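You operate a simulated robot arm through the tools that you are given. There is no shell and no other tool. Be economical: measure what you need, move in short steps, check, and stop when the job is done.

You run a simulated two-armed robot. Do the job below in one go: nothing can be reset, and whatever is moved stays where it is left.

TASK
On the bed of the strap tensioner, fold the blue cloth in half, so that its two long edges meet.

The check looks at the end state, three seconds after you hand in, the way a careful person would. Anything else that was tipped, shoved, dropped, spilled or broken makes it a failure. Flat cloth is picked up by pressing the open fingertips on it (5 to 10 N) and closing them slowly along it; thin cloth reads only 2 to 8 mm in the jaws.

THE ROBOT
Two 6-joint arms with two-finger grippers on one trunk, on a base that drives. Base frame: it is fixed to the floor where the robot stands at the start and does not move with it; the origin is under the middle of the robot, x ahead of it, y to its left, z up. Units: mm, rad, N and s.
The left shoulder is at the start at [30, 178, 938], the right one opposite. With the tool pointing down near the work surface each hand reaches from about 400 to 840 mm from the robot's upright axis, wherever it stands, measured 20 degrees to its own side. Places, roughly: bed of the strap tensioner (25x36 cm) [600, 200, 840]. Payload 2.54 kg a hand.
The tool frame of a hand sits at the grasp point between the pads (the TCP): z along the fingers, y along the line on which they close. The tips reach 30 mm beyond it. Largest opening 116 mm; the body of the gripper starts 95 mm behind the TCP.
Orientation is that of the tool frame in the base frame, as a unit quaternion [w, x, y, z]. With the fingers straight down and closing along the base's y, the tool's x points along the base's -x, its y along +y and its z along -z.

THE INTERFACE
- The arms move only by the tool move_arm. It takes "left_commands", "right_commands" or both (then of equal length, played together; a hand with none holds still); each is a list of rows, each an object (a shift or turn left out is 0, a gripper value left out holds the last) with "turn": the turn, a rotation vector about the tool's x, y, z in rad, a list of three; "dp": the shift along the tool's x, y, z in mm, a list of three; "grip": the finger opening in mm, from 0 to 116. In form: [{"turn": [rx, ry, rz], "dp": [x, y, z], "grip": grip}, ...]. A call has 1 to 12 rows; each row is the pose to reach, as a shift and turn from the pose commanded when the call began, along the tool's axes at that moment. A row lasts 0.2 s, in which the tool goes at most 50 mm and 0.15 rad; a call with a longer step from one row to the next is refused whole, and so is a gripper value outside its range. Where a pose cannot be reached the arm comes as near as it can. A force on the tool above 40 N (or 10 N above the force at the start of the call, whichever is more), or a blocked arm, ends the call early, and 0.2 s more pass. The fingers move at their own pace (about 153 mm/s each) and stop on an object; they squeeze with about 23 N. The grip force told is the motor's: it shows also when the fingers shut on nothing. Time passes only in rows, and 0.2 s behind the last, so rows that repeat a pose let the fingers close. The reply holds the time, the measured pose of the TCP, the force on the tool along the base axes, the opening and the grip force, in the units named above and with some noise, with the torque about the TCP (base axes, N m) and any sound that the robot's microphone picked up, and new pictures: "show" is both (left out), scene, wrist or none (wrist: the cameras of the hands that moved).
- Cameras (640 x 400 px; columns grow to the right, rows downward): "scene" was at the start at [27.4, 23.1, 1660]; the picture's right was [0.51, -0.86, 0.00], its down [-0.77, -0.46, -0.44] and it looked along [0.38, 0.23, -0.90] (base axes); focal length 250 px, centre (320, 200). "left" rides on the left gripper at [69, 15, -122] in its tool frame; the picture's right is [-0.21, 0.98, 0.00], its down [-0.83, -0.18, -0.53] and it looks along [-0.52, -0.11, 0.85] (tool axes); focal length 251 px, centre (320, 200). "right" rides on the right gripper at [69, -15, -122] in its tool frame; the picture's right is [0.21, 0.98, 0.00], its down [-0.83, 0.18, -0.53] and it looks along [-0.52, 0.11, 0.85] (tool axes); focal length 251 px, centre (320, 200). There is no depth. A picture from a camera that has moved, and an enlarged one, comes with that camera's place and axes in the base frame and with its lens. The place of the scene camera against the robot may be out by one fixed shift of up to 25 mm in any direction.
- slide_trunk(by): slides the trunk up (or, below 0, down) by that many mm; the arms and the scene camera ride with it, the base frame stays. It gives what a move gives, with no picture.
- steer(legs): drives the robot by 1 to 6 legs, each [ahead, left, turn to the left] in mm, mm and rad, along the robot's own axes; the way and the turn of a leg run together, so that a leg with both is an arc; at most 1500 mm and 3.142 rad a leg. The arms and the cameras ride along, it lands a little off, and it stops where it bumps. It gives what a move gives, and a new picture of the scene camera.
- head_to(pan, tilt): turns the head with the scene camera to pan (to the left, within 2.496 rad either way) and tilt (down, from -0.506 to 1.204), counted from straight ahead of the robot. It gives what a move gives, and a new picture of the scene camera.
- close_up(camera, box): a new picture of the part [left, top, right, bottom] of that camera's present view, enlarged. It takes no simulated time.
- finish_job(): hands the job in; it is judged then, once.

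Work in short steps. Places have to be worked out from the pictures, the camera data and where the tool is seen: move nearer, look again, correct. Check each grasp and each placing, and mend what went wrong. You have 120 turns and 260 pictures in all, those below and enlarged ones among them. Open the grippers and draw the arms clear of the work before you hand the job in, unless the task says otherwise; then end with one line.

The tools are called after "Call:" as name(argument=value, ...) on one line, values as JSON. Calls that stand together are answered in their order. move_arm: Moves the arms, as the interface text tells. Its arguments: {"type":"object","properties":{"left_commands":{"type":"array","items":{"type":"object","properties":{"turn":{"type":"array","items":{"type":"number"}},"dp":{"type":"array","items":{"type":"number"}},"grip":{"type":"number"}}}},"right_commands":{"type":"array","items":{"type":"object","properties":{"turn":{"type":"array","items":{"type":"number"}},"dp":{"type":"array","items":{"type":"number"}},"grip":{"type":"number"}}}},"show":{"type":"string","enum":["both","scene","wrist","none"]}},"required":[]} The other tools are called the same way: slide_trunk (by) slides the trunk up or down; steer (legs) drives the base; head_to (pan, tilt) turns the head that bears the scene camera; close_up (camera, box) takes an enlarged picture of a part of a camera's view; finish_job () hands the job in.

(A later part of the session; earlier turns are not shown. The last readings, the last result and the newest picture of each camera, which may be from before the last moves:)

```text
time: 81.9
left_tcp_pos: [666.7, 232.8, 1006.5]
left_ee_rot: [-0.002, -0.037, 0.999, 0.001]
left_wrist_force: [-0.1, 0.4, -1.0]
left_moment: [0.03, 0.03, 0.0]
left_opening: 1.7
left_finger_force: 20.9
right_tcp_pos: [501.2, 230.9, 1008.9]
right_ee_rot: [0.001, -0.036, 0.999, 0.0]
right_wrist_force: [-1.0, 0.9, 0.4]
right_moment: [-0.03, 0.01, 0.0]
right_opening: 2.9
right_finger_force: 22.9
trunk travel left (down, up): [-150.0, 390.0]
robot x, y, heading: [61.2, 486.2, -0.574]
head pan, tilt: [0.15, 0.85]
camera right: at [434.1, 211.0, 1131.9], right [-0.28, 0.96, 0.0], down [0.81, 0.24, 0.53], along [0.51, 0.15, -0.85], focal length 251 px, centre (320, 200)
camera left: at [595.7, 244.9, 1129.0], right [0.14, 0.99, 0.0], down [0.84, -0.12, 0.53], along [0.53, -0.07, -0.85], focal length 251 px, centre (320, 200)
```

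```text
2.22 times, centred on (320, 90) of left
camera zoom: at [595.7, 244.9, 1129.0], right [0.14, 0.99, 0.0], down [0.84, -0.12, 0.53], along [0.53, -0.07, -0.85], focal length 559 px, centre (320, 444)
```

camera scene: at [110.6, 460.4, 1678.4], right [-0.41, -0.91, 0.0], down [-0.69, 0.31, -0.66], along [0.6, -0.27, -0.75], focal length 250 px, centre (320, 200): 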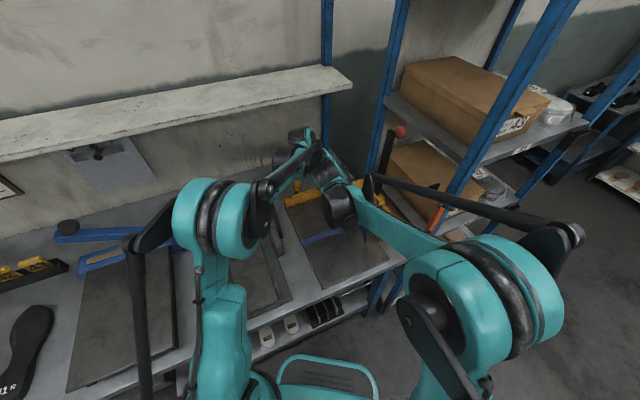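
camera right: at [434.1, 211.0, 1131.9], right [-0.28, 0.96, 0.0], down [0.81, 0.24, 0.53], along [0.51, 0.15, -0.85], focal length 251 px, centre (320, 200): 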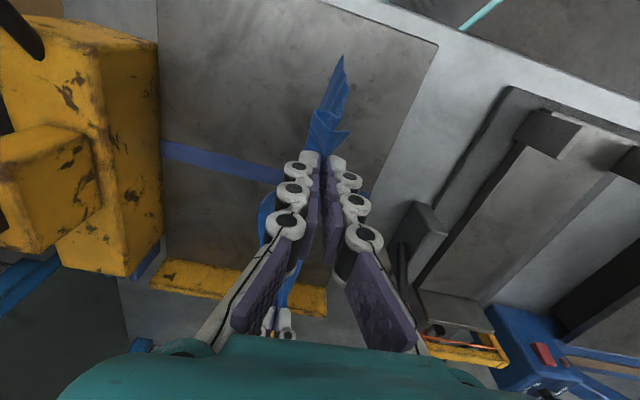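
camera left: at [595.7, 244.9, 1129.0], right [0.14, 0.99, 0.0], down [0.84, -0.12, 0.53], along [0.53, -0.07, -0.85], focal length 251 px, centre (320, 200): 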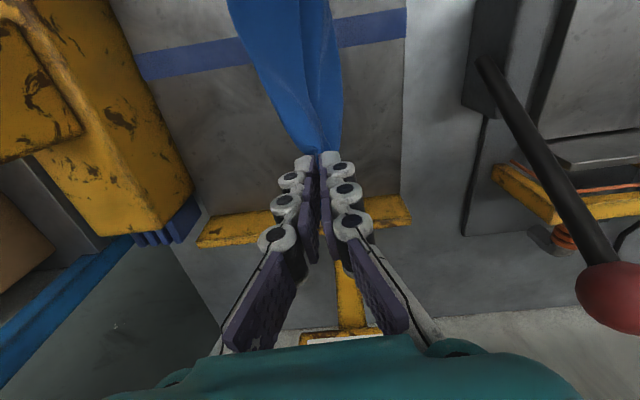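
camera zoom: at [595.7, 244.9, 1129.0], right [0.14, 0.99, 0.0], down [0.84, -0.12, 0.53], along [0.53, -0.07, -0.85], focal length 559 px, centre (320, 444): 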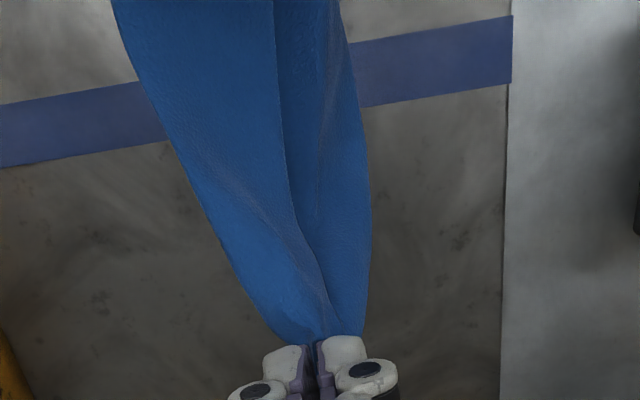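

The sheet bows in the middle because the hands are a little too close; I spread them 12 mm, then lower while moving to -y so the free half lies down toward +y.

Call:
move_arm(left_commands=[{"dp": [-3, 0, 0]}, {"dp": [-6, -3, 10]}, {"dp": [-6, -7, 21]}, {"dp": [-6, -16, 34]}, {"dp": [-6, -27, 46]}, {"dp": [-6, -39, 58]}, {"dp": [-6, -50, 70]}, {"dp": [-6, -58, 80]}, {"dp": [-6, -65, 90]}, {"dp": [-6, -65, 90]}], right_commands=[{"dp": [3, 0, 0]}, {"dp": [6, -3, 10]}, {"dp": [6, -7, 21]}, {"dp": [6, -16, 34]}, {"dp": [6, -27, 46]}, {"dp": [6, -39, 58]}, {"dp": [6, -50, 70]}, {"dp": [6, -58, 80]}, {"dp": [6, -65, 90]}, {"dp": [6, -65, 90]}], show="wrist")

Call:
close_up(camera="right", box=[200, 40, 480, 220])

Call:
close_up(camera="left", box=[220, 0, 500, 220])

```text
time: 84.1
left_tcp_pos: [675.9, 169.3, 916.0]
left_ee_rot: [-0.001, -0.037, 0.999, 0.0]
left_wrist_force: [0.0, 1.4, -1.1]
left_moment: [0.04, 0.0, -0.03]
left_opening: 3.5
left_finger_force: 29.9
right_tcp_pos: [497.7, 166.7, 918.3]
right_ee_rot: [0.001, -0.037, 0.999, 0.0]
right_wrist_force: [-0.4, 0.0, 0.7]
right_moment: [-0.03, -0.02, 0.01]
right_opening: 2.6
right_finger_force: 22.8
trunk travel left (down, up): [-150.0, 390.0]
robot x, y, heading: [58.1, 479.6, -0.577]
head pan, tilt: [0.15, 0.85]
camera right: at [430.7, 145.3, 1040.4], right [-0.28, 0.96, 0.0], down [0.81, 0.24, 0.53], along [0.51, 0.15, -0.85], focal length 251 px, centre (320, 200)
camera left: at [605.5, 180.8, 1037.5], right [0.14, 0.99, 0.0], down [0.84, -0.12, 0.53], along [0.53, -0.08, -0.85], focal length 251 px, centre (320, 200)
```

right: 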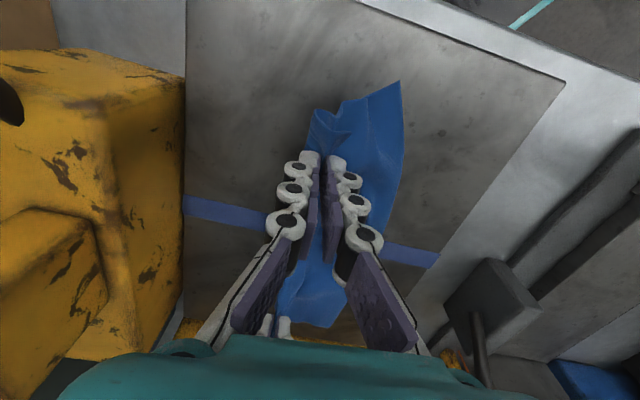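
left: 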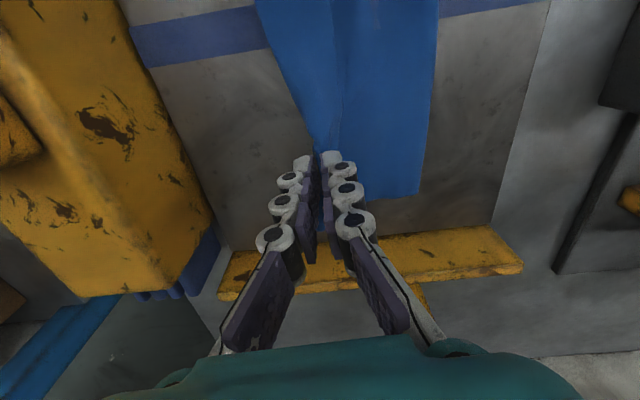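

```text
2.22 times, centred on (340, 130) of right
camera zoom: at [430.7, 145.3, 1040.4], right [-0.28, 0.96, 0.0], down [0.81, 0.24, 0.53], along [0.51, 0.15, -0.85], focal length 559 px, centre (276, 356)
```

zoom: 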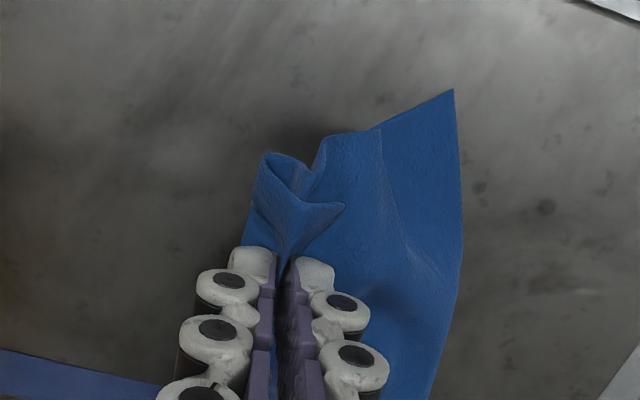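

```text
1.82 times, centred on (360, 110) of left
camera zoom: at [605.5, 180.8, 1037.5], right [0.14, 0.99, 0.0], down [0.84, -0.12, 0.53], along [0.53, -0.08, -0.85], focal length 457 px, centre (247, 364)
```

zoom: 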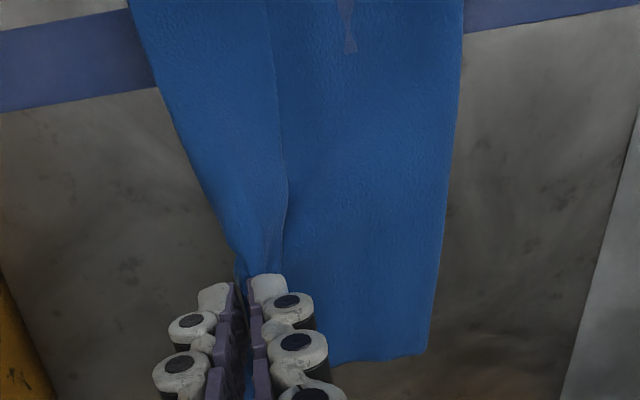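

The free edge lies straight at y≈252 now, except for the near corner, which is drawn in to ≈207. The hands are right above the intended fold line (y≈166). I tilt both so the tips point to -y and lower straight down, so the loop bulges to -y.

Call:
move_arm(left_commands=[{"turn": [0.14, 0, 0]}, {"turn": [0.28, 0, 0], "dp": [0, 0, 3]}, {"turn": [0.42, 0, 0], "dp": [0, 0, 8]}, {"turn": [0.56, 0, 0], "dp": [0, 0, 14]}, {"turn": [0.7, 0, 0], "dp": [0, 0, 20]}, {"turn": [0.7, 0, 0], "dp": [0, 0, 27]}, {"turn": [0.7, 0, 0], "dp": [0, 0, 34]}, {"turn": [0.7, 0, 0], "dp": [0, 0, 40]}, {"turn": [0.7, 0, 0], "dp": [0, 0, 40]}], right_commands=[{"turn": [0.14, 0, 0]}, {"turn": [0.28, 0, 0], "dp": [0, 0, 3]}, {"turn": [0.42, 0, 0], "dp": [0, 0, 8]}, {"turn": [0.56, 0, 0], "dp": [0, 0, 14]}, {"turn": [0.7, 0, 0], "dp": [0, 0, 20]}, {"turn": [0.7, 0, 0], "dp": [0, 0, 27]}, {"turn": [0.7, 0, 0], "dp": [0, 0, 34]}, {"turn": [0.7, 0, 0], "dp": [0, 0, 40]}, {"turn": [0.7, 0, 0], "dp": [0, 0, 40]}], show="wrist")

Call:
close_up(camera="right", box=[240, 60, 540, 240])

Call:
close_up(camera="left", box=[220, 0, 540, 260])

```text
time: 86.1
left_tcp_pos: [674.5, 170.6, 876.5]
left_ee_rot: [0.011, -0.034, 0.939, -0.343]
left_wrist_force: [0.9, -1.1, -0.9]
left_moment: [0.02, 0.0, -0.01]
left_opening: 2.1
left_finger_force: 25.6
right_tcp_pos: [498.4, 164.9, 879.6]
right_ee_rot: [0.013, -0.033, 0.939, -0.343]
right_wrist_force: [0.0, 0.2, -0.1]
right_moment: [0.01, 0.01, 0.01]
right_opening: 2.7
right_finger_force: 23.3
trunk travel left (down, up): [-150.0, 390.0]
robot x, y, heading: [61.9, 482.6, -0.569]
head pan, tilt: [0.15, 0.85]
camera right: at [425.9, 227.1, 982.2], right [-0.27, 0.73, -0.63], down [0.79, 0.54, 0.29], along [0.55, -0.42, -0.72], focal length 251 px, centre (320, 200)
camera left: at [600.6, 256.0, 959.0], right [0.16, 0.76, -0.63], down [0.81, 0.26, 0.52], along [0.57, -0.59, -0.57], focal length 251 px, centre (320, 200)
```

right: 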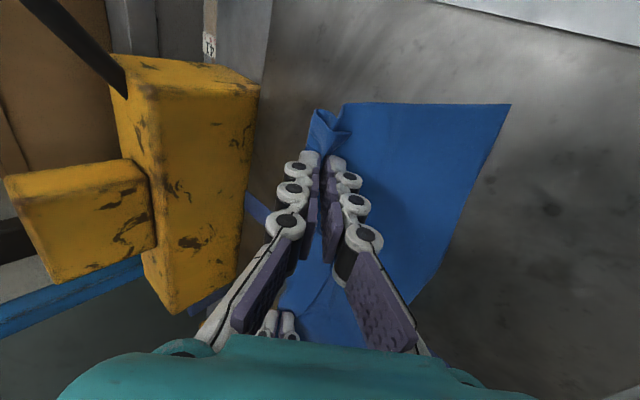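
left: 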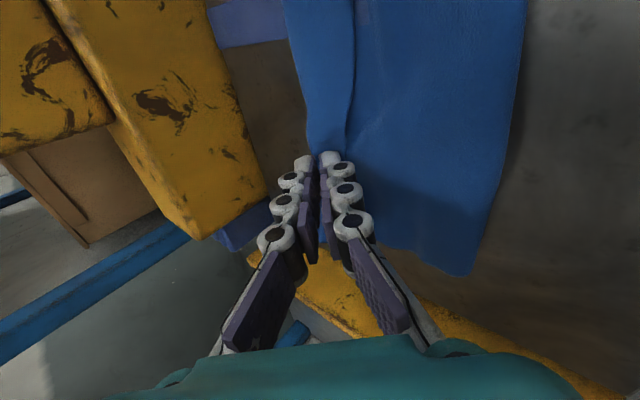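

```text
2.13 times, centred on (390, 150) of right
camera zoom: at [425.9, 227.1, 982.2], right [-0.27, 0.73, -0.63], down [0.79, 0.54, 0.29], along [0.55, -0.42, -0.72], focal length 536 px, centre (171, 307)
```

zoom: 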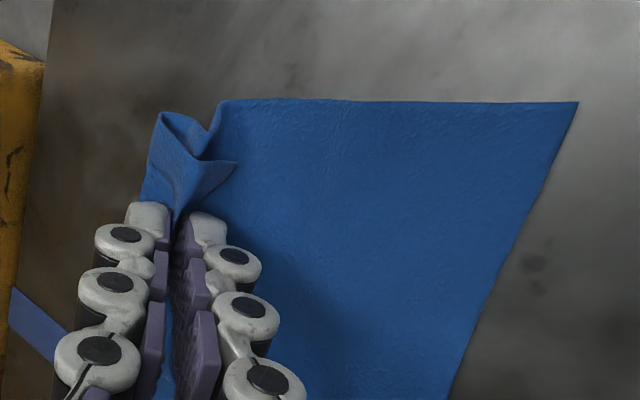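

```text
1.54 times, centred on (380, 130) of left
camera zoom: at [600.6, 256.0, 959.0], right [0.16, 0.76, -0.63], down [0.81, 0.26, 0.52], along [0.57, -0.59, -0.57], focal length 387 px, centre (228, 308)
```

zoom: 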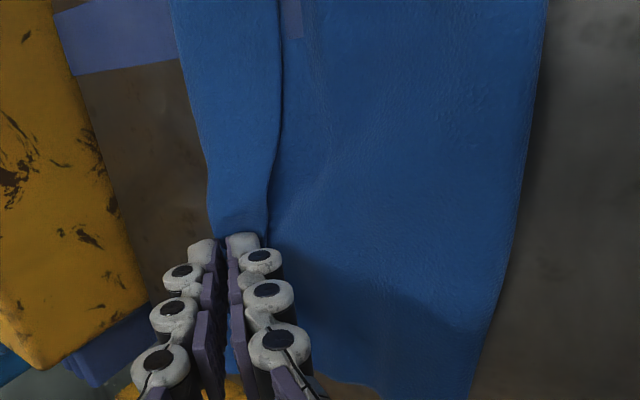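

The cloth now lies straight: free edge from (431,219) to (734,250), and the loop at y≈130. The hem points to +y on top, so its edge is about 60 mm short of the free edge. I draw both hands to +y, low (left 55, right 46 mm), so the fold rolls until the edges meet.

Call:
move_arm(left_commands=[{"dp": [0, 6, -5]}, {"dp": [0, 12, -9.5]}, {"dp": [0, 18, -14]}, {"dp": [0, 24, -19]}, {"dp": [0, 30, -23.5]}, {"dp": [0, 36, -28]}, {"dp": [0, 43, -33.5]}, {"dp": [0, 43, -33.5]}], right_commands=[{"dp": [0, 5, -4]}, {"dp": [0, 10, -8]}, {"dp": [0, 15, -12]}, {"dp": [0, 20, -15.5]}, {"dp": [0, 25, -19.5]}, {"dp": [0, 31, -24]}, {"dp": [0, 36.5, -28]}, {"dp": [0, 36.5, -28]}], show="wrist")

Call:
close_up(camera="right", box=[240, 60, 500, 240])

Call:
close_up(camera="left", box=[220, 0, 500, 240])

```text
time: 87.9
left_tcp_pos: [671.1, 224.6, 872.6]
left_ee_rot: [0.011, -0.034, 0.939, -0.342]
left_wrist_force: [-0.4, 0.3, -0.6]
left_moment: [-0.02, 0.0, -0.01]
left_opening: 1.1
left_finger_force: 23.2
right_tcp_pos: [495.8, 211.2, 876.8]
right_ee_rot: [0.013, -0.034, 0.939, -0.342]
right_wrist_force: [0.3, -0.3, 0.4]
right_moment: [0.03, -0.01, -0.01]
right_opening: 2.3
right_finger_force: 22.9
trunk travel left (down, up): [-150.0, 390.0]
robot x, y, heading: [60.6, 484.7, -0.571]
head pan, tilt: [0.15, 0.85]
camera right: at [422.6, 272.7, 979.9], right [-0.27, 0.73, -0.63], down [0.79, 0.54, 0.29], along [0.55, -0.42, -0.72], focal length 251 px, centre (320, 200)
camera left: at [596.6, 310.2, 956.8], right [0.16, 0.76, -0.63], down [0.81, 0.26, 0.52], along [0.57, -0.59, -0.57], focal length 251 px, centre (320, 200)
```

right: 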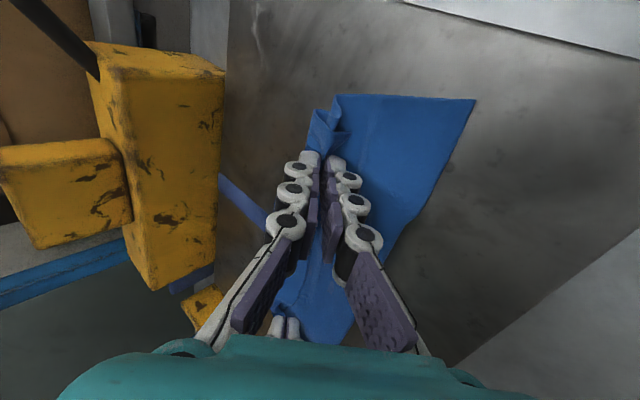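
left: 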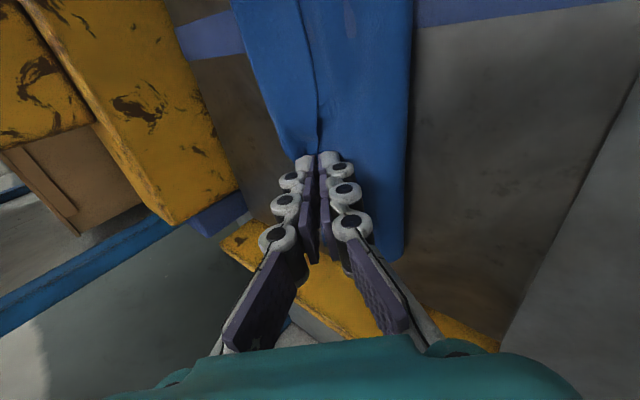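

```text
2.22 times, centred on (370, 150) of right
camera zoom: at [422.6, 272.7, 979.9], right [-0.27, 0.73, -0.63], down [0.79, 0.54, 0.29], along [0.55, -0.42, -0.72], focal length 559 px, centre (209, 311)
```

zoom: 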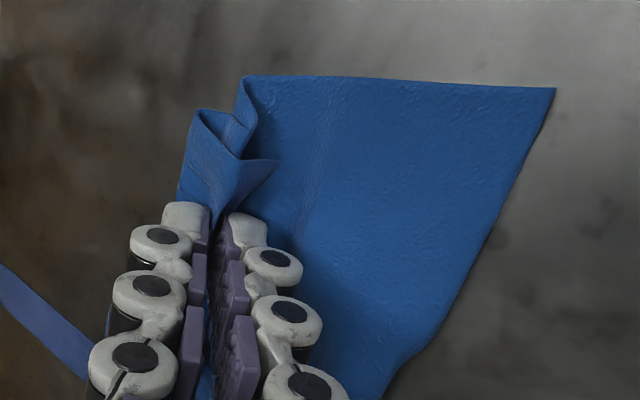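

```text
1.67 times, centred on (360, 120) of left
camera zoom: at [596.6, 310.2, 956.8], right [0.16, 0.76, -0.63], down [0.81, 0.26, 0.52], along [0.57, -0.59, -0.57], focal length 419 px, centre (253, 333)
```

zoom: 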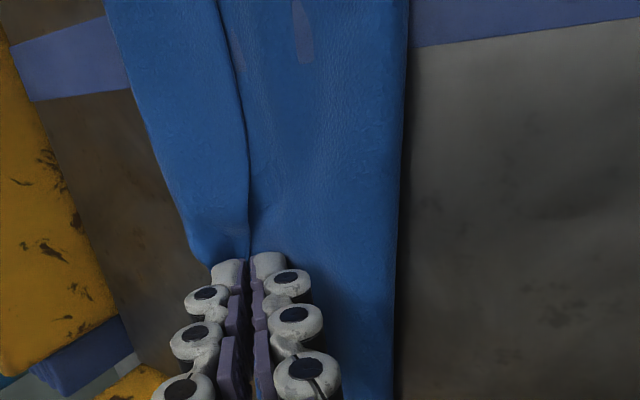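

The whole sheet slid instead of rolling, though the gap shrank to about 49 mm. I need to pin the lower layer. I release the left hand and retract it; it will then pin the exposed lower layer while the right hand pulls.

Call:
move_arm(left_commands=[{"grip": 8}, {"grip": 16}, {"grip": 16}, {"grip": 16, "dp": [0, 0, -20]}, {"grip": 16, "dp": [0, 0, -45]}, {"grip": 16, "dp": [0, 0, -70]}, {"grip": 16, "dp": [0, 0, -70]}], show="wrist")

```text
time: 89.5
left_tcp_pos: [668.6, 270.2, 929.0]
left_ee_rot: [0.012, -0.035, 0.939, -0.343]
left_wrist_force: [1.4, 0.6, 0.5]
left_moment: [-0.02, -0.04, 0.0]
left_opening: 16.0
left_finger_force: 0.0
right_tcp_pos: [495.4, 210.3, 876.2]
right_ee_rot: [0.012, -0.034, 0.939, -0.342]
right_wrist_force: [0.0, 0.4, 0.7]
right_moment: [0.0, 0.03, -0.01]
right_opening: 2.7
right_finger_force: 22.3
trunk travel left (down, up): [-150.0, 390.0]
robot x, y, heading: [58.3, 485.4, -0.577]
head pan, tilt: [0.15, 0.85]
camera left: at [593.0, 355.8, 1011.8], right [0.16, 0.76, -0.63], down [0.81, 0.27, 0.52], along [0.57, -0.59, -0.57], focal length 251 px, centre (320, 200)
```

left: 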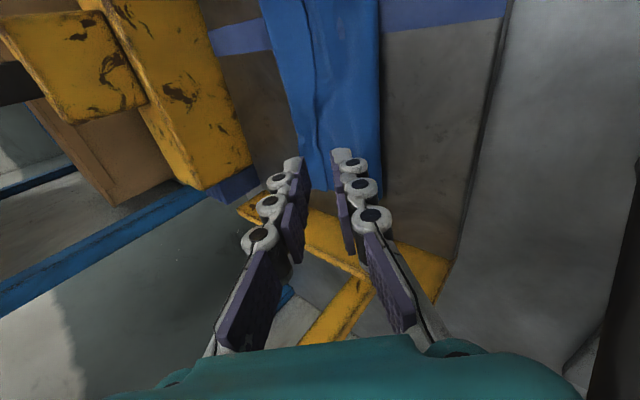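

I set the left hand upright above the cloth for a better look.

Call:
move_arm(left_commands=[{"turn": [-0.14, 0, 0], "dp": [3, -8, -4]}, {"turn": [-0.28, 0, 0], "dp": [6, -16, -8]}, {"turn": [-0.42, 0, 0], "dp": [10, -24, -12]}, {"turn": [-0.56, 0, 0], "dp": [15, -32, -15]}, {"turn": [-0.7, 0, 0], "dp": [20, -41, -18], "grip": 0}, {"turn": [-0.7, 0, 0], "dp": [20, -41, -18], "grip": 0}], show="wrist")

Call:
close_up(camera="left", box=[200, 0, 480, 220])

Call:
close_up(camera="right", box=[240, 60, 500, 240])

```text
time: 90.9
left_tcp_pos: [651.3, 248.8, 967.9]
left_ee_rot: [0.0, -0.036, 0.999, 0.0]
left_wrist_force: [-1.0, -0.5, -0.6]
left_moment: [0.01, -0.01, -0.03]
left_opening: 0.1
left_finger_force: 23.3
right_tcp_pos: [494.9, 210.6, 876.4]
right_ee_rot: [0.012, -0.033, 0.939, -0.342]
right_wrist_force: [-0.1, 0.4, -0.5]
right_moment: [-0.02, -0.01, 0.0]
right_opening: 2.9
right_finger_force: 23.5
trunk travel left (down, up): [-150.0, 390.0]
robot x, y, heading: [61.3, 486.8, -0.569]
head pan, tilt: [0.15, 0.85]
camera left: at [580.4, 259.8, 1089.6], right [0.14, 0.99, 0.0], down [0.84, -0.12, 0.53], along [0.53, -0.07, -0.85], focal length 251 px, centre (320, 200)
```

left: 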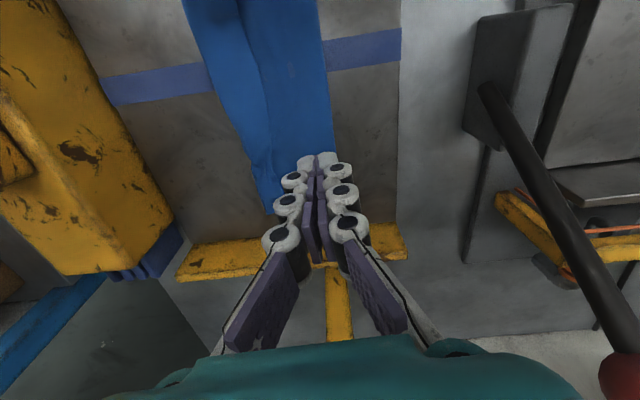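

```text
1.82 times, centred on (340, 110) of left
camera zoom: at [580.4, 259.8, 1089.6], right [0.14, 0.99, 0.0], down [0.84, -0.12, 0.53], along [0.53, -0.07, -0.85], focal length 457 px, centre (284, 364)
```

zoom: 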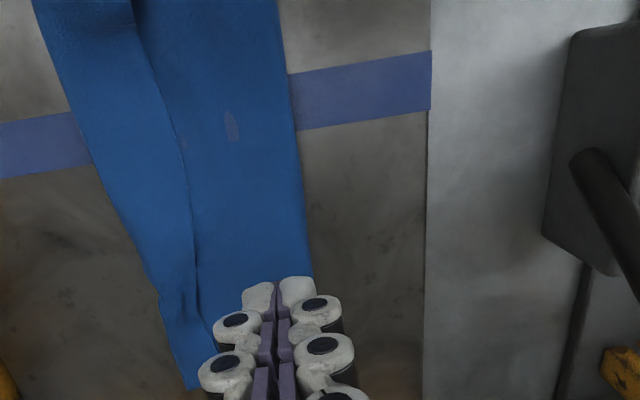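

```text
2.22 times, centred on (370, 150) of right
camera zoom: at [422.5, 273.1, 980.1], right [-0.27, 0.73, -0.63], down [0.79, 0.54, 0.29], along [0.55, -0.42, -0.72], focal length 559 px, centre (209, 311)
```

zoom: 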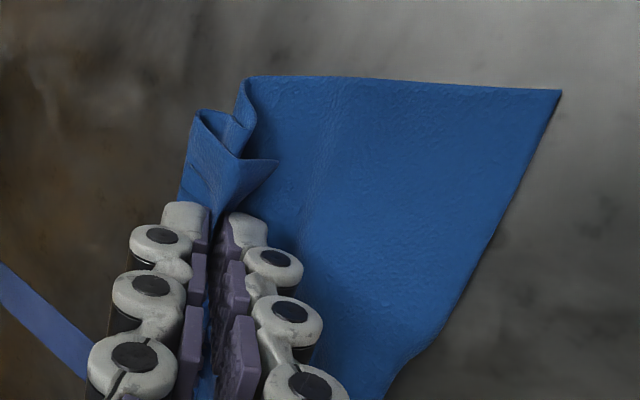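

At x≈595 the fold is at 159, the upper edge at 205 and the lower edge at 265, so pulling the upper layer about 45 mm to +y with the lower pinned should make them meet. I take the closed left fingers to (555,250) to pin near the right hand.

Call:
move_arm(left_commands=[{"dp": [32, 3, 0]}, {"dp": [64, 6, 10]}, {"dp": [96, 8, 30]}, {"dp": [96, 8, 60]}, {"dp": [96, 8, 85]}, {"dp": [96, 8, 90]}, {"dp": [96, 8, 90]}], show="wrist")

```text
time: 92.0
left_tcp_pos: [552.1, 246.8, 894.8]
left_ee_rot: [-0.002, -0.038, 0.999, 0.0]
left_wrist_force: [0.5, -1.7, 0.7]
left_moment: [0.14, 0.04, 0.09]
left_opening: 0.1
left_finger_force: 23.2
right_tcp_pos: [496.2, 213.8, 874.3]
right_ee_rot: [0.013, -0.035, 0.94, -0.34]
right_wrist_force: [-1.2, 1.5, 0.1]
right_moment: [-0.18, -0.09, -0.01]
right_opening: 2.7
right_finger_force: 22.6
trunk travel left (down, up): [-150.0, 390.0]
robot x, y, heading: [59.4, 484.2, -0.574]
head pan, tilt: [0.15, 0.85]
stopped in row 5 (left hand): the force on the tool passed its limit at 57 N (the readings are from after the stop); the commanded pose is now the measured one
camera left: at [483.5, 258.5, 1016.6], right [0.14, 0.99, 0.0], down [0.84, -0.12, 0.53], along [0.53, -0.08, -0.85], focal length 251 px, centre (320, 200)
```

left: 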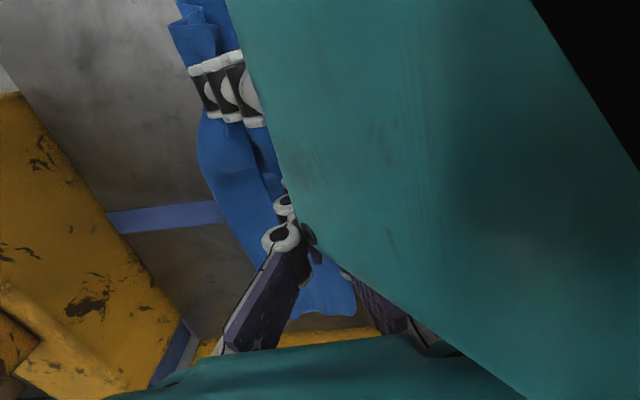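

The left hand's camera side touched the right hand. I back it off up and to +x, to pin at x≈630 instead.

Call:
move_arm(left_commands=[{"dp": [-8, 0, -15]}, {"dp": [-25, -2, -40]}, {"dp": [-60, -5, -40]}, {"dp": [-80, -6, -40]}, {"dp": [-80, -6, -20]}, {"dp": [-80, -6, 0]}, {"dp": [-80, -6, 12]}, {"dp": [-80, -6, 12]}], show="wrist")

Call:
close_up(camera="right", box=[240, 60, 500, 240])

```text
time: 93.8
left_tcp_pos: [634.6, 248.5, 882.0]
left_ee_rot: [-0.003, -0.038, 0.999, 0.0]
left_wrist_force: [0.1, 0.9, -0.7]
left_moment: [-0.03, 0.01, -0.02]
left_opening: 0.0
left_finger_force: 22.6
right_tcp_pos: [495.4, 212.9, 873.9]
right_ee_rot: [0.012, -0.034, 0.94, -0.339]
right_wrist_force: [-0.1, 0.2, -0.9]
right_moment: [0.01, -0.04, 0.0]
right_opening: 2.7
right_finger_force: 23.4
trunk travel left (down, up): [-150.0, 390.0]
robot x, y, heading: [64.0, 486.7, -0.572]
head pan, tilt: [0.15, 0.85]
camera left: at [564.9, 258.9, 1003.9], right [0.14, 0.99, 0.0], down [0.84, -0.12, 0.53], along [0.52, -0.08, -0.85], focal length 251 px, centre (320, 200)
```

left: 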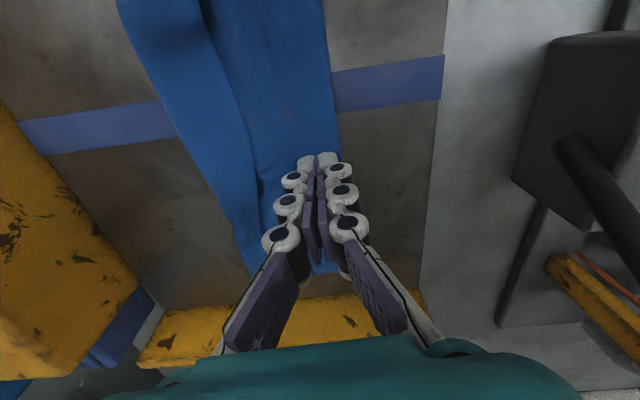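

```text
2.22 times, centred on (370, 150) of right
camera zoom: at [422.5, 274.4, 978.2], right [-0.27, 0.73, -0.62], down [0.79, 0.54, 0.3], along [0.55, -0.41, -0.72], focal length 559 px, centre (209, 311)
```

zoom: 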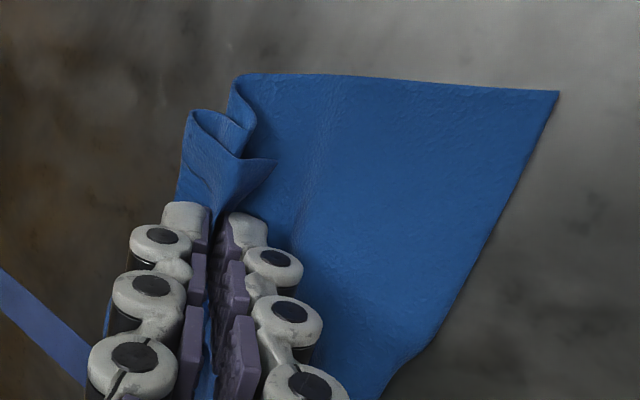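

The left fingers are over the exposed lower layer (its edge is at y≈261). I press down to pin it.

Call:
move_arm(left_commands=[{"dp": [0, 0, 5]}, {"dp": [0, 0, 9]}, {"dp": [0, 0, 10.5]}, {"dp": [0, 0, 10.5]}], show="none")

Call:
move_arm(left_commands=[{"dp": [0, 0, 0.5]}, {"dp": [0, 0, 0.5]}], show="none")

```text
time: 94.8
left_tcp_pos: [633.8, 247.3, 871.9]
left_ee_rot: [-0.003, -0.037, 0.999, 0.0]
left_wrist_force: [-0.4, 0.4, -0.4]
left_moment: [-0.05, 0.0, 0.01]
left_opening: 0.1
left_finger_force: 23.0
right_tcp_pos: [495.8, 213.0, 875.0]
right_ee_rot: [0.012, -0.035, 0.94, -0.339]
right_wrist_force: [-0.7, -0.7, -0.3]
right_moment: [0.02, 0.02, 0.01]
right_opening: 2.8
right_finger_force: 22.5
trunk travel left (down, up): [-150.0, 390.0]
robot x, y, heading: [59.1, 487.5, -0.573]
head pan, tilt: [0.15, 0.85]
```

```text
time: 95.5
left_tcp_pos: [633.9, 247.6, 871.4]
left_ee_rot: [-0.002, -0.038, 0.999, -0.001]
left_wrist_force: [-0.2, 0.5, -0.1]
left_moment: [0.01, 0.02, -0.01]
left_opening: 0.0
left_finger_force: 23.2
right_tcp_pos: [495.6, 212.3, 874.0]
right_ee_rot: [0.012, -0.035, 0.94, -0.339]
right_wrist_force: [0.1, 0.6, 0.3]
right_moment: [-0.01, -0.01, -0.03]
right_opening: 2.9
right_finger_force: 22.4
trunk travel left (down, up): [-150.0, 390.0]
robot x, y, heading: [58.9, 484.1, -0.572]
head pan, tilt: [0.15, 0.85]
```

Call:
move_arm(left_commands=[{"dp": [0, 0, 0.7]}, {"dp": [0, 0, 0.7]}], show="none")

Call:
move_arm(left_commands=[{"dp": [0, 0, 0.7]}, {"dp": [0, 0, 0.7]}], show="none")

```text
time: 96.0
left_tcp_pos: [632.9, 246.4, 871.7]
left_ee_rot: [-0.002, -0.037, 0.999, 0.001]
left_wrist_force: [-0.3, -0.1, -1.0]
left_moment: [0.02, 0.0, 0.01]
left_opening: 0.0
left_finger_force: 23.0
right_tcp_pos: [496.1, 213.0, 874.9]
right_ee_rot: [0.013, -0.035, 0.94, -0.339]
right_wrist_force: [0.1, -0.9, -0.3]
right_moment: [0.02, -0.02, 0.0]
right_opening: 2.6
right_finger_force: 22.7
trunk travel left (down, up): [-150.0, 390.0]
robot x, y, heading: [65.7, 486.8, -0.577]
head pan, tilt: [0.15, 0.85]
```

```text
time: 96.7
left_tcp_pos: [634.1, 247.2, 869.4]
left_ee_rot: [-0.003, -0.038, 0.999, 0.0]
left_wrist_force: [0.5, -0.3, 0.4]
left_moment: [0.01, -0.01, 0.04]
left_opening: 0.1
left_finger_force: 23.2
right_tcp_pos: [496.1, 213.9, 874.3]
right_ee_rot: [0.013, -0.035, 0.94, -0.339]
right_wrist_force: [-0.8, 0.8, -0.6]
right_moment: [-0.03, 0.01, 0.01]
right_opening: 2.9
right_finger_force: 23.4
trunk travel left (down, up): [-150.0, 390.0]
robot x, y, heading: [57.3, 484.1, -0.571]
head pan, tilt: [0.15, 0.85]
```

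No contact yet; I continue down.

Call:
move_arm(left_commands=[{"dp": [0, 0, 0.7]}, {"dp": [0, 0, 0.7]}], show="none")

Call:
move_arm(left_commands=[{"dp": [0, 0, 0.5]}, {"dp": [0, 0, 0.5]}], show="none")

```text
time: 97.2
left_tcp_pos: [634.4, 246.6, 868.7]
left_ee_rot: [-0.002, -0.037, 0.999, -0.001]
left_wrist_force: [0.2, -0.3, 4.5]
left_moment: [-0.04, -0.03, 0.0]
left_opening: 0.0
left_finger_force: 22.9
right_tcp_pos: [496.0, 213.2, 874.4]
right_ee_rot: [0.013, -0.035, 0.94, -0.339]
right_wrist_force: [-0.6, 0.5, -0.7]
right_moment: [0.02, 0.0, 0.0]
right_opening: 3.0
right_finger_force: 22.8
trunk travel left (down, up): [-150.0, 390.0]
robot x, y, heading: [60.9, 483.2, -0.576]
head pan, tilt: [0.15, 0.85]
```

```text
time: 97.8
left_tcp_pos: [633.4, 247.5, 869.1]
left_ee_rot: [-0.002, -0.038, 0.999, 0.0]
left_wrist_force: [3.1, -2.0, 14.2]
left_moment: [-0.06, -0.13, 0.01]
left_opening: 0.0
left_finger_force: 22.8
right_tcp_pos: [495.4, 213.3, 876.1]
right_ee_rot: [0.013, -0.034, 0.939, -0.341]
right_wrist_force: [0.4, -0.1, 0.1]
right_moment: [0.02, -0.03, 0.01]
right_opening: 2.6
right_finger_force: 22.8
trunk travel left (down, up): [-150.0, 390.0]
robot x, y, heading: [60.6, 484.6, -0.576]
head pan, tilt: [0.15, 0.85]
```

The lower layer is pinned at 14 N. The near corner of the upper layer is about 39 mm short, so I pull the right hand 36 mm to +y.

Call:
move_arm(right_commands=[{"dp": [0, 4, -3.3]}, {"dp": [0, 8, -6.6]}, {"dp": [0, 12, -10]}, {"dp": [0, 16, -13.2]}, {"dp": [0, 20, -16.5]}, {"dp": [0, 24, -19.8]}, {"dp": [0, 27.7, -22.9]}, {"dp": [0, 27.7, -22.9]}], show="wrist")

Call:
close_up(camera="right", box=[240, 60, 500, 240])

Call:
close_up(camera="left", box=[100, 0, 420, 260])

```text
time: 99.7
left_tcp_pos: [632.2, 247.6, 868.4]
left_ee_rot: [-0.002, -0.038, 0.999, 0.0]
left_wrist_force: [4.2, -1.4, 18.0]
left_moment: [-0.07, -0.17, 0.01]
left_opening: 0.0
left_finger_force: 22.9
right_tcp_pos: [493.5, 249.8, 876.1]
right_ee_rot: [0.014, -0.034, 0.94, -0.341]
right_wrist_force: [-0.8, -0.6, 0.2]
right_moment: [-0.03, -0.03, -0.02]
right_opening: 2.9
right_finger_force: 22.9
trunk travel left (down, up): [-150.0, 390.0]
robot x, y, heading: [65.0, 482.4, -0.574]
head pan, tilt: [0.15, 0.85]
camera right: at [419.6, 310.5, 978.4], right [-0.27, 0.73, -0.62], down [0.79, 0.54, 0.3], along [0.55, -0.41, -0.72], focal length 251 px, centre (320, 200)
```

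right: 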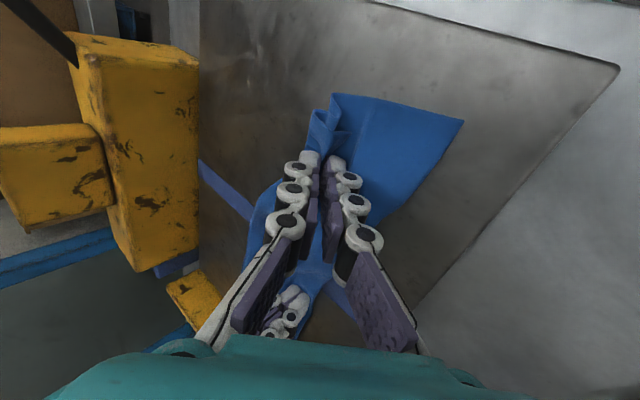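

```text
2.22 times, centred on (370, 150) of right
camera zoom: at [419.6, 310.5, 978.4], right [-0.27, 0.73, -0.62], down [0.79, 0.54, 0.3], along [0.55, -0.41, -0.72], focal length 559 px, centre (209, 311)
```

zoom: 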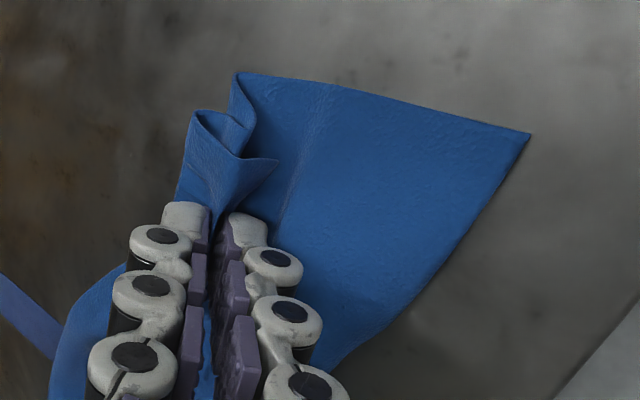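

```text
1.54 times, centred on (260, 130) of left
camera zoom: at [562.9, 258.6, 990.7], right [0.14, 0.99, 0.0], down [0.84, -0.12, 0.53], along [0.53, -0.08, -0.85], focal length 387 px, centre (412, 308)
```

zoom: 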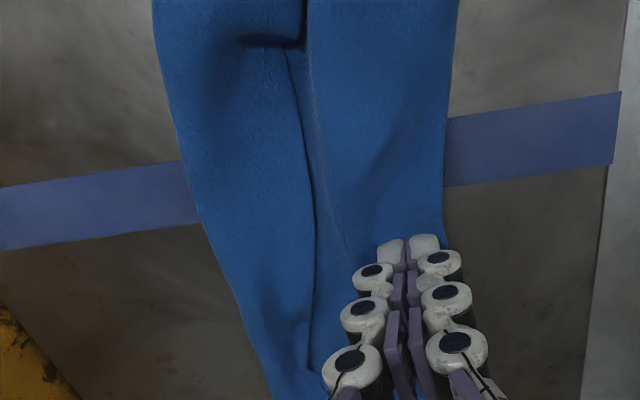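

The near part still slid along with the jaw. But laying the cloth from a hang worked without sliding: only the lay-down position was off by about 30 mm. So I'll regrasp with the left, hang the cloth again, and lay it with the hands 30 mm nearer to the free edge. First I return the right hand and lift the left to look.

Call:
move_arm(left_commands=[{"dp": [0, 0, -10]}, {"dp": [0, 0, -30]}, {"dp": [0, -10, -60]}, {"dp": [-10, -20, -80]}, {"dp": [-20, -30, -80], "grip": 24}, {"dp": [-20, -45, -80], "grip": 24}, {"dp": [-20, -60, -80], "grip": 24}, {"dp": [-20, -60, -80], "grip": 24}], right_commands=[{"dp": [0, 0, 0]}, {"dp": [0, -4, 3.3]}, {"dp": [0, -8, 6.6]}, {"dp": [0, -12, 10]}, {"dp": [0, -16, 13.2]}, {"dp": [0, -20, 16.5]}, {"dp": [0, -26, 21.5]}, {"dp": [0, -26, 21.5]}], show="none")

Call:
close_up(camera="left", box=[150, 0, 470, 260])

Call:
close_up(camera="right", box=[220, 60, 520, 340])

```text
time: 101.5
left_tcp_pos: [658.2, 190.3, 949.5]
left_ee_rot: [-0.003, -0.037, 0.999, 0.0]
left_wrist_force: [-0.1, -0.2, 0.0]
left_moment: [0.02, 0.01, 0.02]
left_opening: 23.9
left_finger_force: 0.0
right_tcp_pos: [496.1, 214.4, 873.7]
right_ee_rot: [0.013, -0.035, 0.94, -0.34]
right_wrist_force: [-0.5, 0.4, -0.2]
right_moment: [0.04, -0.02, -0.02]
right_opening: 2.8
right_finger_force: 23.2
trunk travel left (down, up): [-150.0, 390.0]
robot x, y, heading: [60.8, 486.5, -0.571]
head pan, tilt: [0.15, 0.85]
```

```text
1.54 times, centred on (310, 130) of left
camera zoom: at [588.9, 200.8, 1070.6], right [0.14, 0.99, 0.0], down [0.84, -0.12, 0.53], along [0.52, -0.08, -0.85], focal length 387 px, centre (335, 308)
```

zoom: 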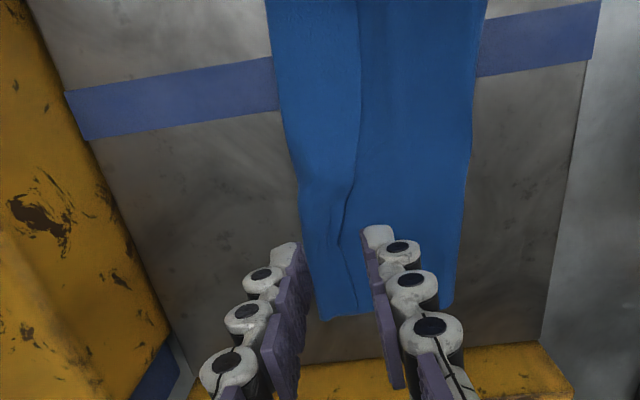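

```text
1.43 times, centred on (370, 200) of right
camera zoom: at [421.8, 276.4, 977.9], right [-0.27, 0.73, -0.62], down [0.79, 0.54, 0.29], along [0.55, -0.41, -0.72], focal length 359 px, centre (249, 200)
```

zoom: 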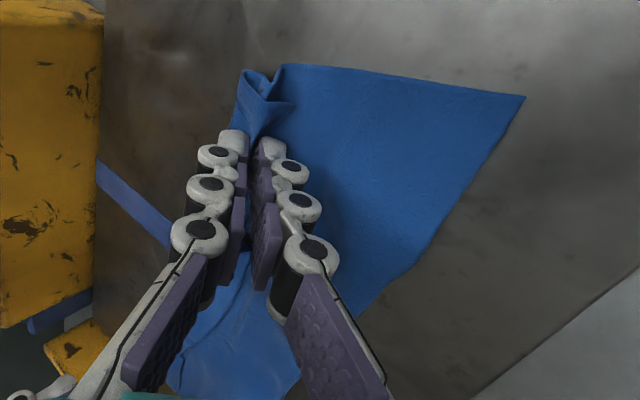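

Near the left hand (x≈658) the upper flap spans y≈172–197 with the lower layer beneath. I lower the left hand, opened 14 mm, centred at y≈183.

Call:
move_arm(left_commands=[{"dp": [0, -4, 20], "grip": 14}, {"dp": [0, -7, 45], "grip": 14}, {"dp": [0, -7, 60]}, {"dp": [0, -7, 70]}, {"dp": [0, -7, 70]}], show="wrist")

```text
time: 102.7
left_tcp_pos: [659.1, 182.8, 881.0]
left_ee_rot: [-0.003, -0.038, 0.999, 0.0]
left_wrist_force: [-0.2, -0.1, -0.1]
left_moment: [0.03, 0.01, -0.02]
left_opening: 14.1
left_finger_force: 0.1
right_tcp_pos: [495.6, 214.8, 874.3]
right_ee_rot: [0.013, -0.034, 0.94, -0.339]
right_wrist_force: [0.3, 0.7, 0.0]
right_moment: [0.01, -0.02, -0.02]
right_opening: 3.0
right_finger_force: 23.2
trunk travel left (down, up): [-150.0, 390.0]
robot x, y, heading: [63.7, 483.9, -0.574]
head pan, tilt: [0.15, 0.85]
camera left: at [589.7, 193.5, 1000.9], right [0.14, 0.99, 0.0], down [0.84, -0.12, 0.53], along [0.52, -0.08, -0.85], focal length 251 px, centre (320, 200)
```

left: 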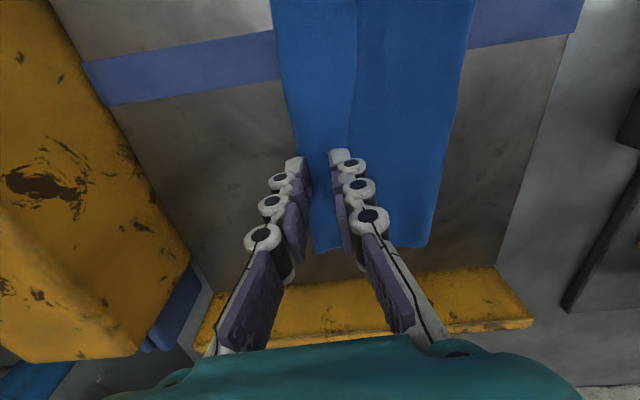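

The tips span the flap well. I press down to light contact.

Call:
move_arm(left_commands=[{"dp": [0, 0, 3]}, {"dp": [0, 0, 6]}, {"dp": [0, 0, 8]}, {"dp": [0, 0, 8]}], show="none")

Call:
move_arm(left_commands=[{"dp": [0, 0, 0.7]}, {"dp": [0, 0, 0.7]}], show="none")

```text
time: 103.7
left_tcp_pos: [657.5, 181.2, 870.8]
left_ee_rot: [-0.002, -0.037, 0.999, 0.001]
left_wrist_force: [1.3, 0.5, 5.3]
left_moment: [0.07, 0.01, -0.01]
left_opening: 13.8
left_finger_force: 0.1
right_tcp_pos: [495.9, 215.9, 872.7]
right_ee_rot: [0.013, -0.035, 0.939, -0.341]
right_wrist_force: [0.0, 0.3, 0.1]
right_moment: [-0.01, -0.01, 0.01]
right_opening: 2.8
right_finger_force: 22.9
trunk travel left (down, up): [-150.0, 390.0]
robot x, y, heading: [57.1, 489.1, -0.576]
head pan, tilt: [0.15, 0.85]
```

```text
time: 104.2
left_tcp_pos: [658.3, 181.7, 868.7]
left_ee_rot: [-0.001, -0.037, 0.999, -0.001]
left_wrist_force: [2.6, 1.6, 14.1]
left_moment: [0.15, -0.02, -0.06]
left_opening: 13.9
left_finger_force: 0.1
right_tcp_pos: [494.3, 215.1, 874.4]
right_ee_rot: [0.013, -0.034, 0.94, -0.34]
right_wrist_force: [0.8, 0.4, -0.3]
right_moment: [0.02, 0.02, -0.01]
right_opening: 2.9
right_finger_force: 22.7
trunk travel left (down, up): [-150.0, 390.0]
robot x, y, heading: [60.4, 486.4, -0.576]
head pan, tilt: [0.15, 0.85]
```

14 N; I back off 0.3 mm and close slowly.

Call:
move_arm(left_commands=[{"dp": [0, 0, -0.3]}, {"dp": [0, 0, -0.3], "grip": 12}, {"dp": [0, 0, -0.3], "grip": 10}, {"dp": [0, 0, -0.3], "grip": 8}, {"dp": [0, 0, -0.2], "grip": 6}, {"dp": [0, 0, -0.2], "grip": 4}, {"dp": [0, 0, -0.2], "grip": 2}, {"dp": [0, 0, -0.2], "grip": 0}, {"dp": [0, 0, -0.2], "grip": 0}], show="wrist")

```text
time: 106.2
left_tcp_pos: [658.2, 181.5, 870.1]
left_ee_rot: [-0.003, -0.037, 0.999, 0.0]
left_wrist_force: [-0.5, 0.0, 0.9]
left_moment: [0.03, 0.03, -0.03]
left_opening: 3.8
left_finger_force: 24.9
right_tcp_pos: [494.5, 214.7, 872.5]
right_ee_rot: [0.013, -0.035, 0.94, -0.339]
right_wrist_force: [0.1, 0.4, 0.7]
right_moment: [-0.05, 0.0, 0.02]
right_opening: 2.6
right_finger_force: 22.7
trunk travel left (down, up): [-150.0, 390.0]
robot x, y, heading: [59.8, 484.3, -0.573]
head pan, tilt: [0.15, 0.85]
camera left: at [588.8, 193.2, 991.8], right [0.14, 0.99, 0.0], down [0.84, -0.12, 0.53], along [0.52, -0.08, -0.85], focal length 251 px, centre (320, 200)
```

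left: 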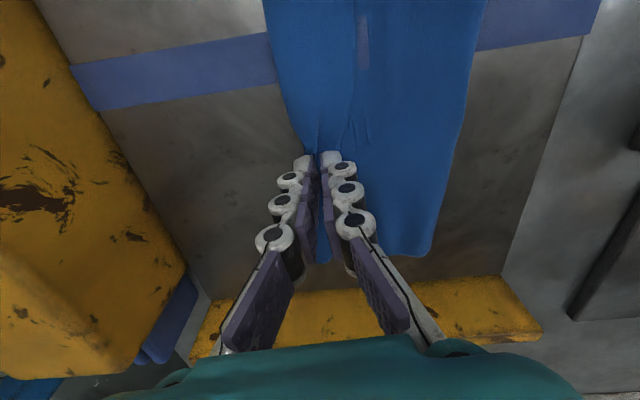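

Gripped (3.8 mm). I lift both to a hang, turning the right hand upright.

Call:
move_arm(left_commands=[{"dp": [0, 0, -14]}, {"dp": [0, 0, -28]}, {"dp": [0, 0, -42]}, {"dp": [0, 1, -56]}, {"dp": [0, 2, -70]}, {"dp": [0, 3, -84]}, {"dp": [0, 4, -98]}, {"dp": [0, 5, -112]}, {"dp": [0, 6, -126]}, {"dp": [0, 6, -126]}], right_commands=[{"turn": [-0.077, 0, 0], "dp": [0, -10.7, -8.6]}, {"turn": [-0.153, 0, 0], "dp": [0, -21.4, -17.2]}, {"turn": [-0.23, 0, 0], "dp": [0, -32, -25.8]}, {"turn": [-0.307, 0, 0], "dp": [0, -43, -34.4]}, {"turn": [-0.383, 0, 0], "dp": [0, -53.5, -43]}, {"turn": [-0.46, 0, 0], "dp": [0, -64, -51.6]}, {"turn": [-0.537, 0, 0], "dp": [0, -75, -60]}, {"turn": [-0.613, 0, 0], "dp": [0, -86, -69]}, {"turn": [-0.69, 0, 0], "dp": [0, -96.4, -77.4]}, {"turn": [-0.69, 0, 0], "dp": [0, -96.4, -77.4]}], show="wrist")

Call:
close_up(camera="left", box=[200, 0, 440, 180])

Call:
close_up(camera="right", box=[200, 20, 440, 180])

```text
time: 108.5
left_tcp_pos: [659.4, 187.5, 995.6]
left_ee_rot: [-0.003, -0.038, 0.999, 0.0]
left_wrist_force: [0.2, 0.5, -1.8]
left_moment: [0.0, -0.02, 0.01]
left_opening: 3.4
left_finger_force: 25.5
right_tcp_pos: [498.8, 190.7, 995.3]
right_ee_rot: [0.0, -0.037, 0.999, -0.002]
right_wrist_force: [-0.4, -0.8, -0.3]
right_moment: [-0.04, -0.01, 0.02]
right_opening: 2.5
right_finger_force: 22.9
trunk travel left (down, up): [-150.0, 390.0]
robot x, y, heading: [63.8, 485.2, -0.57]
head pan, tilt: [0.15, 0.85]
camera right: at [431.2, 171.0, 1117.7], right [-0.29, 0.96, 0.0], down [0.81, 0.24, 0.53], along [0.51, 0.15, -0.85], focal length 251 px, centre (320, 200)
camera left: at [589.5, 198.7, 1117.3], right [0.14, 0.99, 0.0], down [0.84, -0.12, 0.53], along [0.52, -0.08, -0.85], focal length 251 px, centre (320, 200)
```

right: 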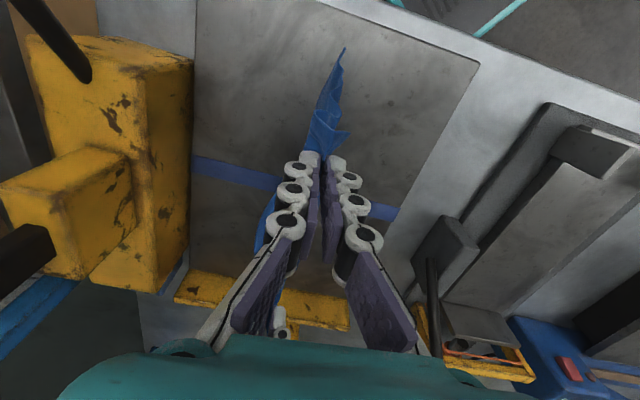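
left: 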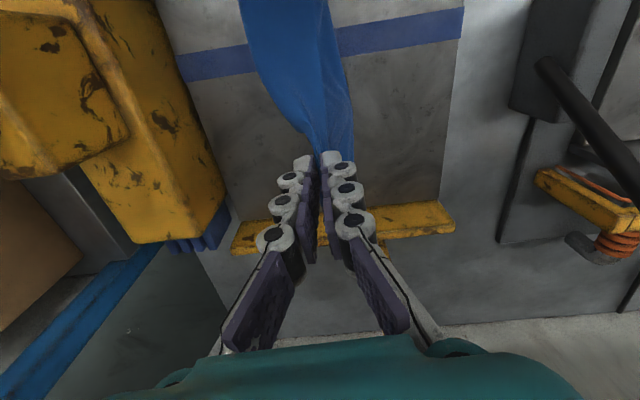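

```text
2.22 times, centred on (320, 90) of left
camera zoom: at [589.5, 198.7, 1117.3], right [0.14, 0.99, 0.0], down [0.84, -0.12, 0.53], along [0.52, -0.08, -0.85], focal length 559 px, centre (320, 444)
```

zoom: 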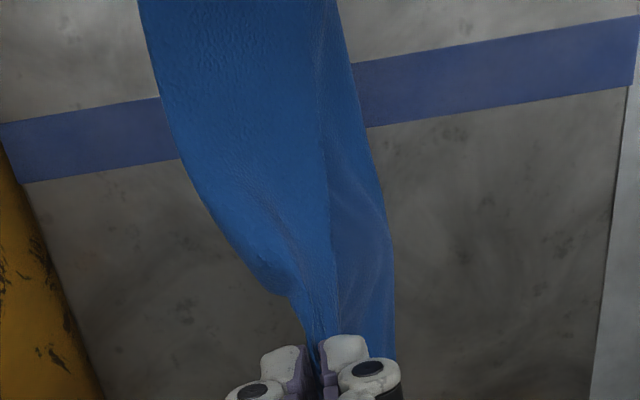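

```text
2.50 times, centred on (320, 100) of right
camera zoom: at [431.2, 171.0, 1117.7], right [-0.29, 0.96, 0.0], down [0.81, 0.24, 0.53], along [0.51, 0.15, -0.85], focal length 629 px, centre (320, 450)
```

zoom: 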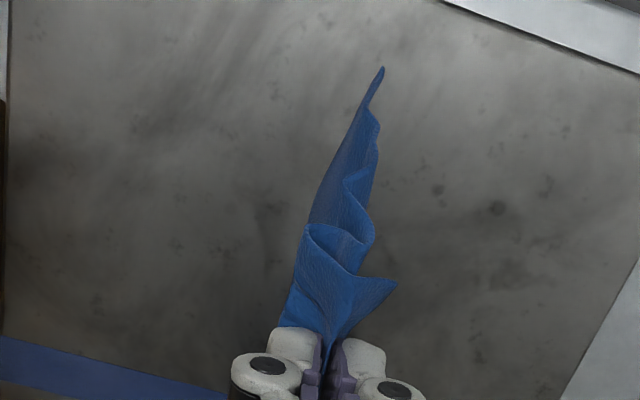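

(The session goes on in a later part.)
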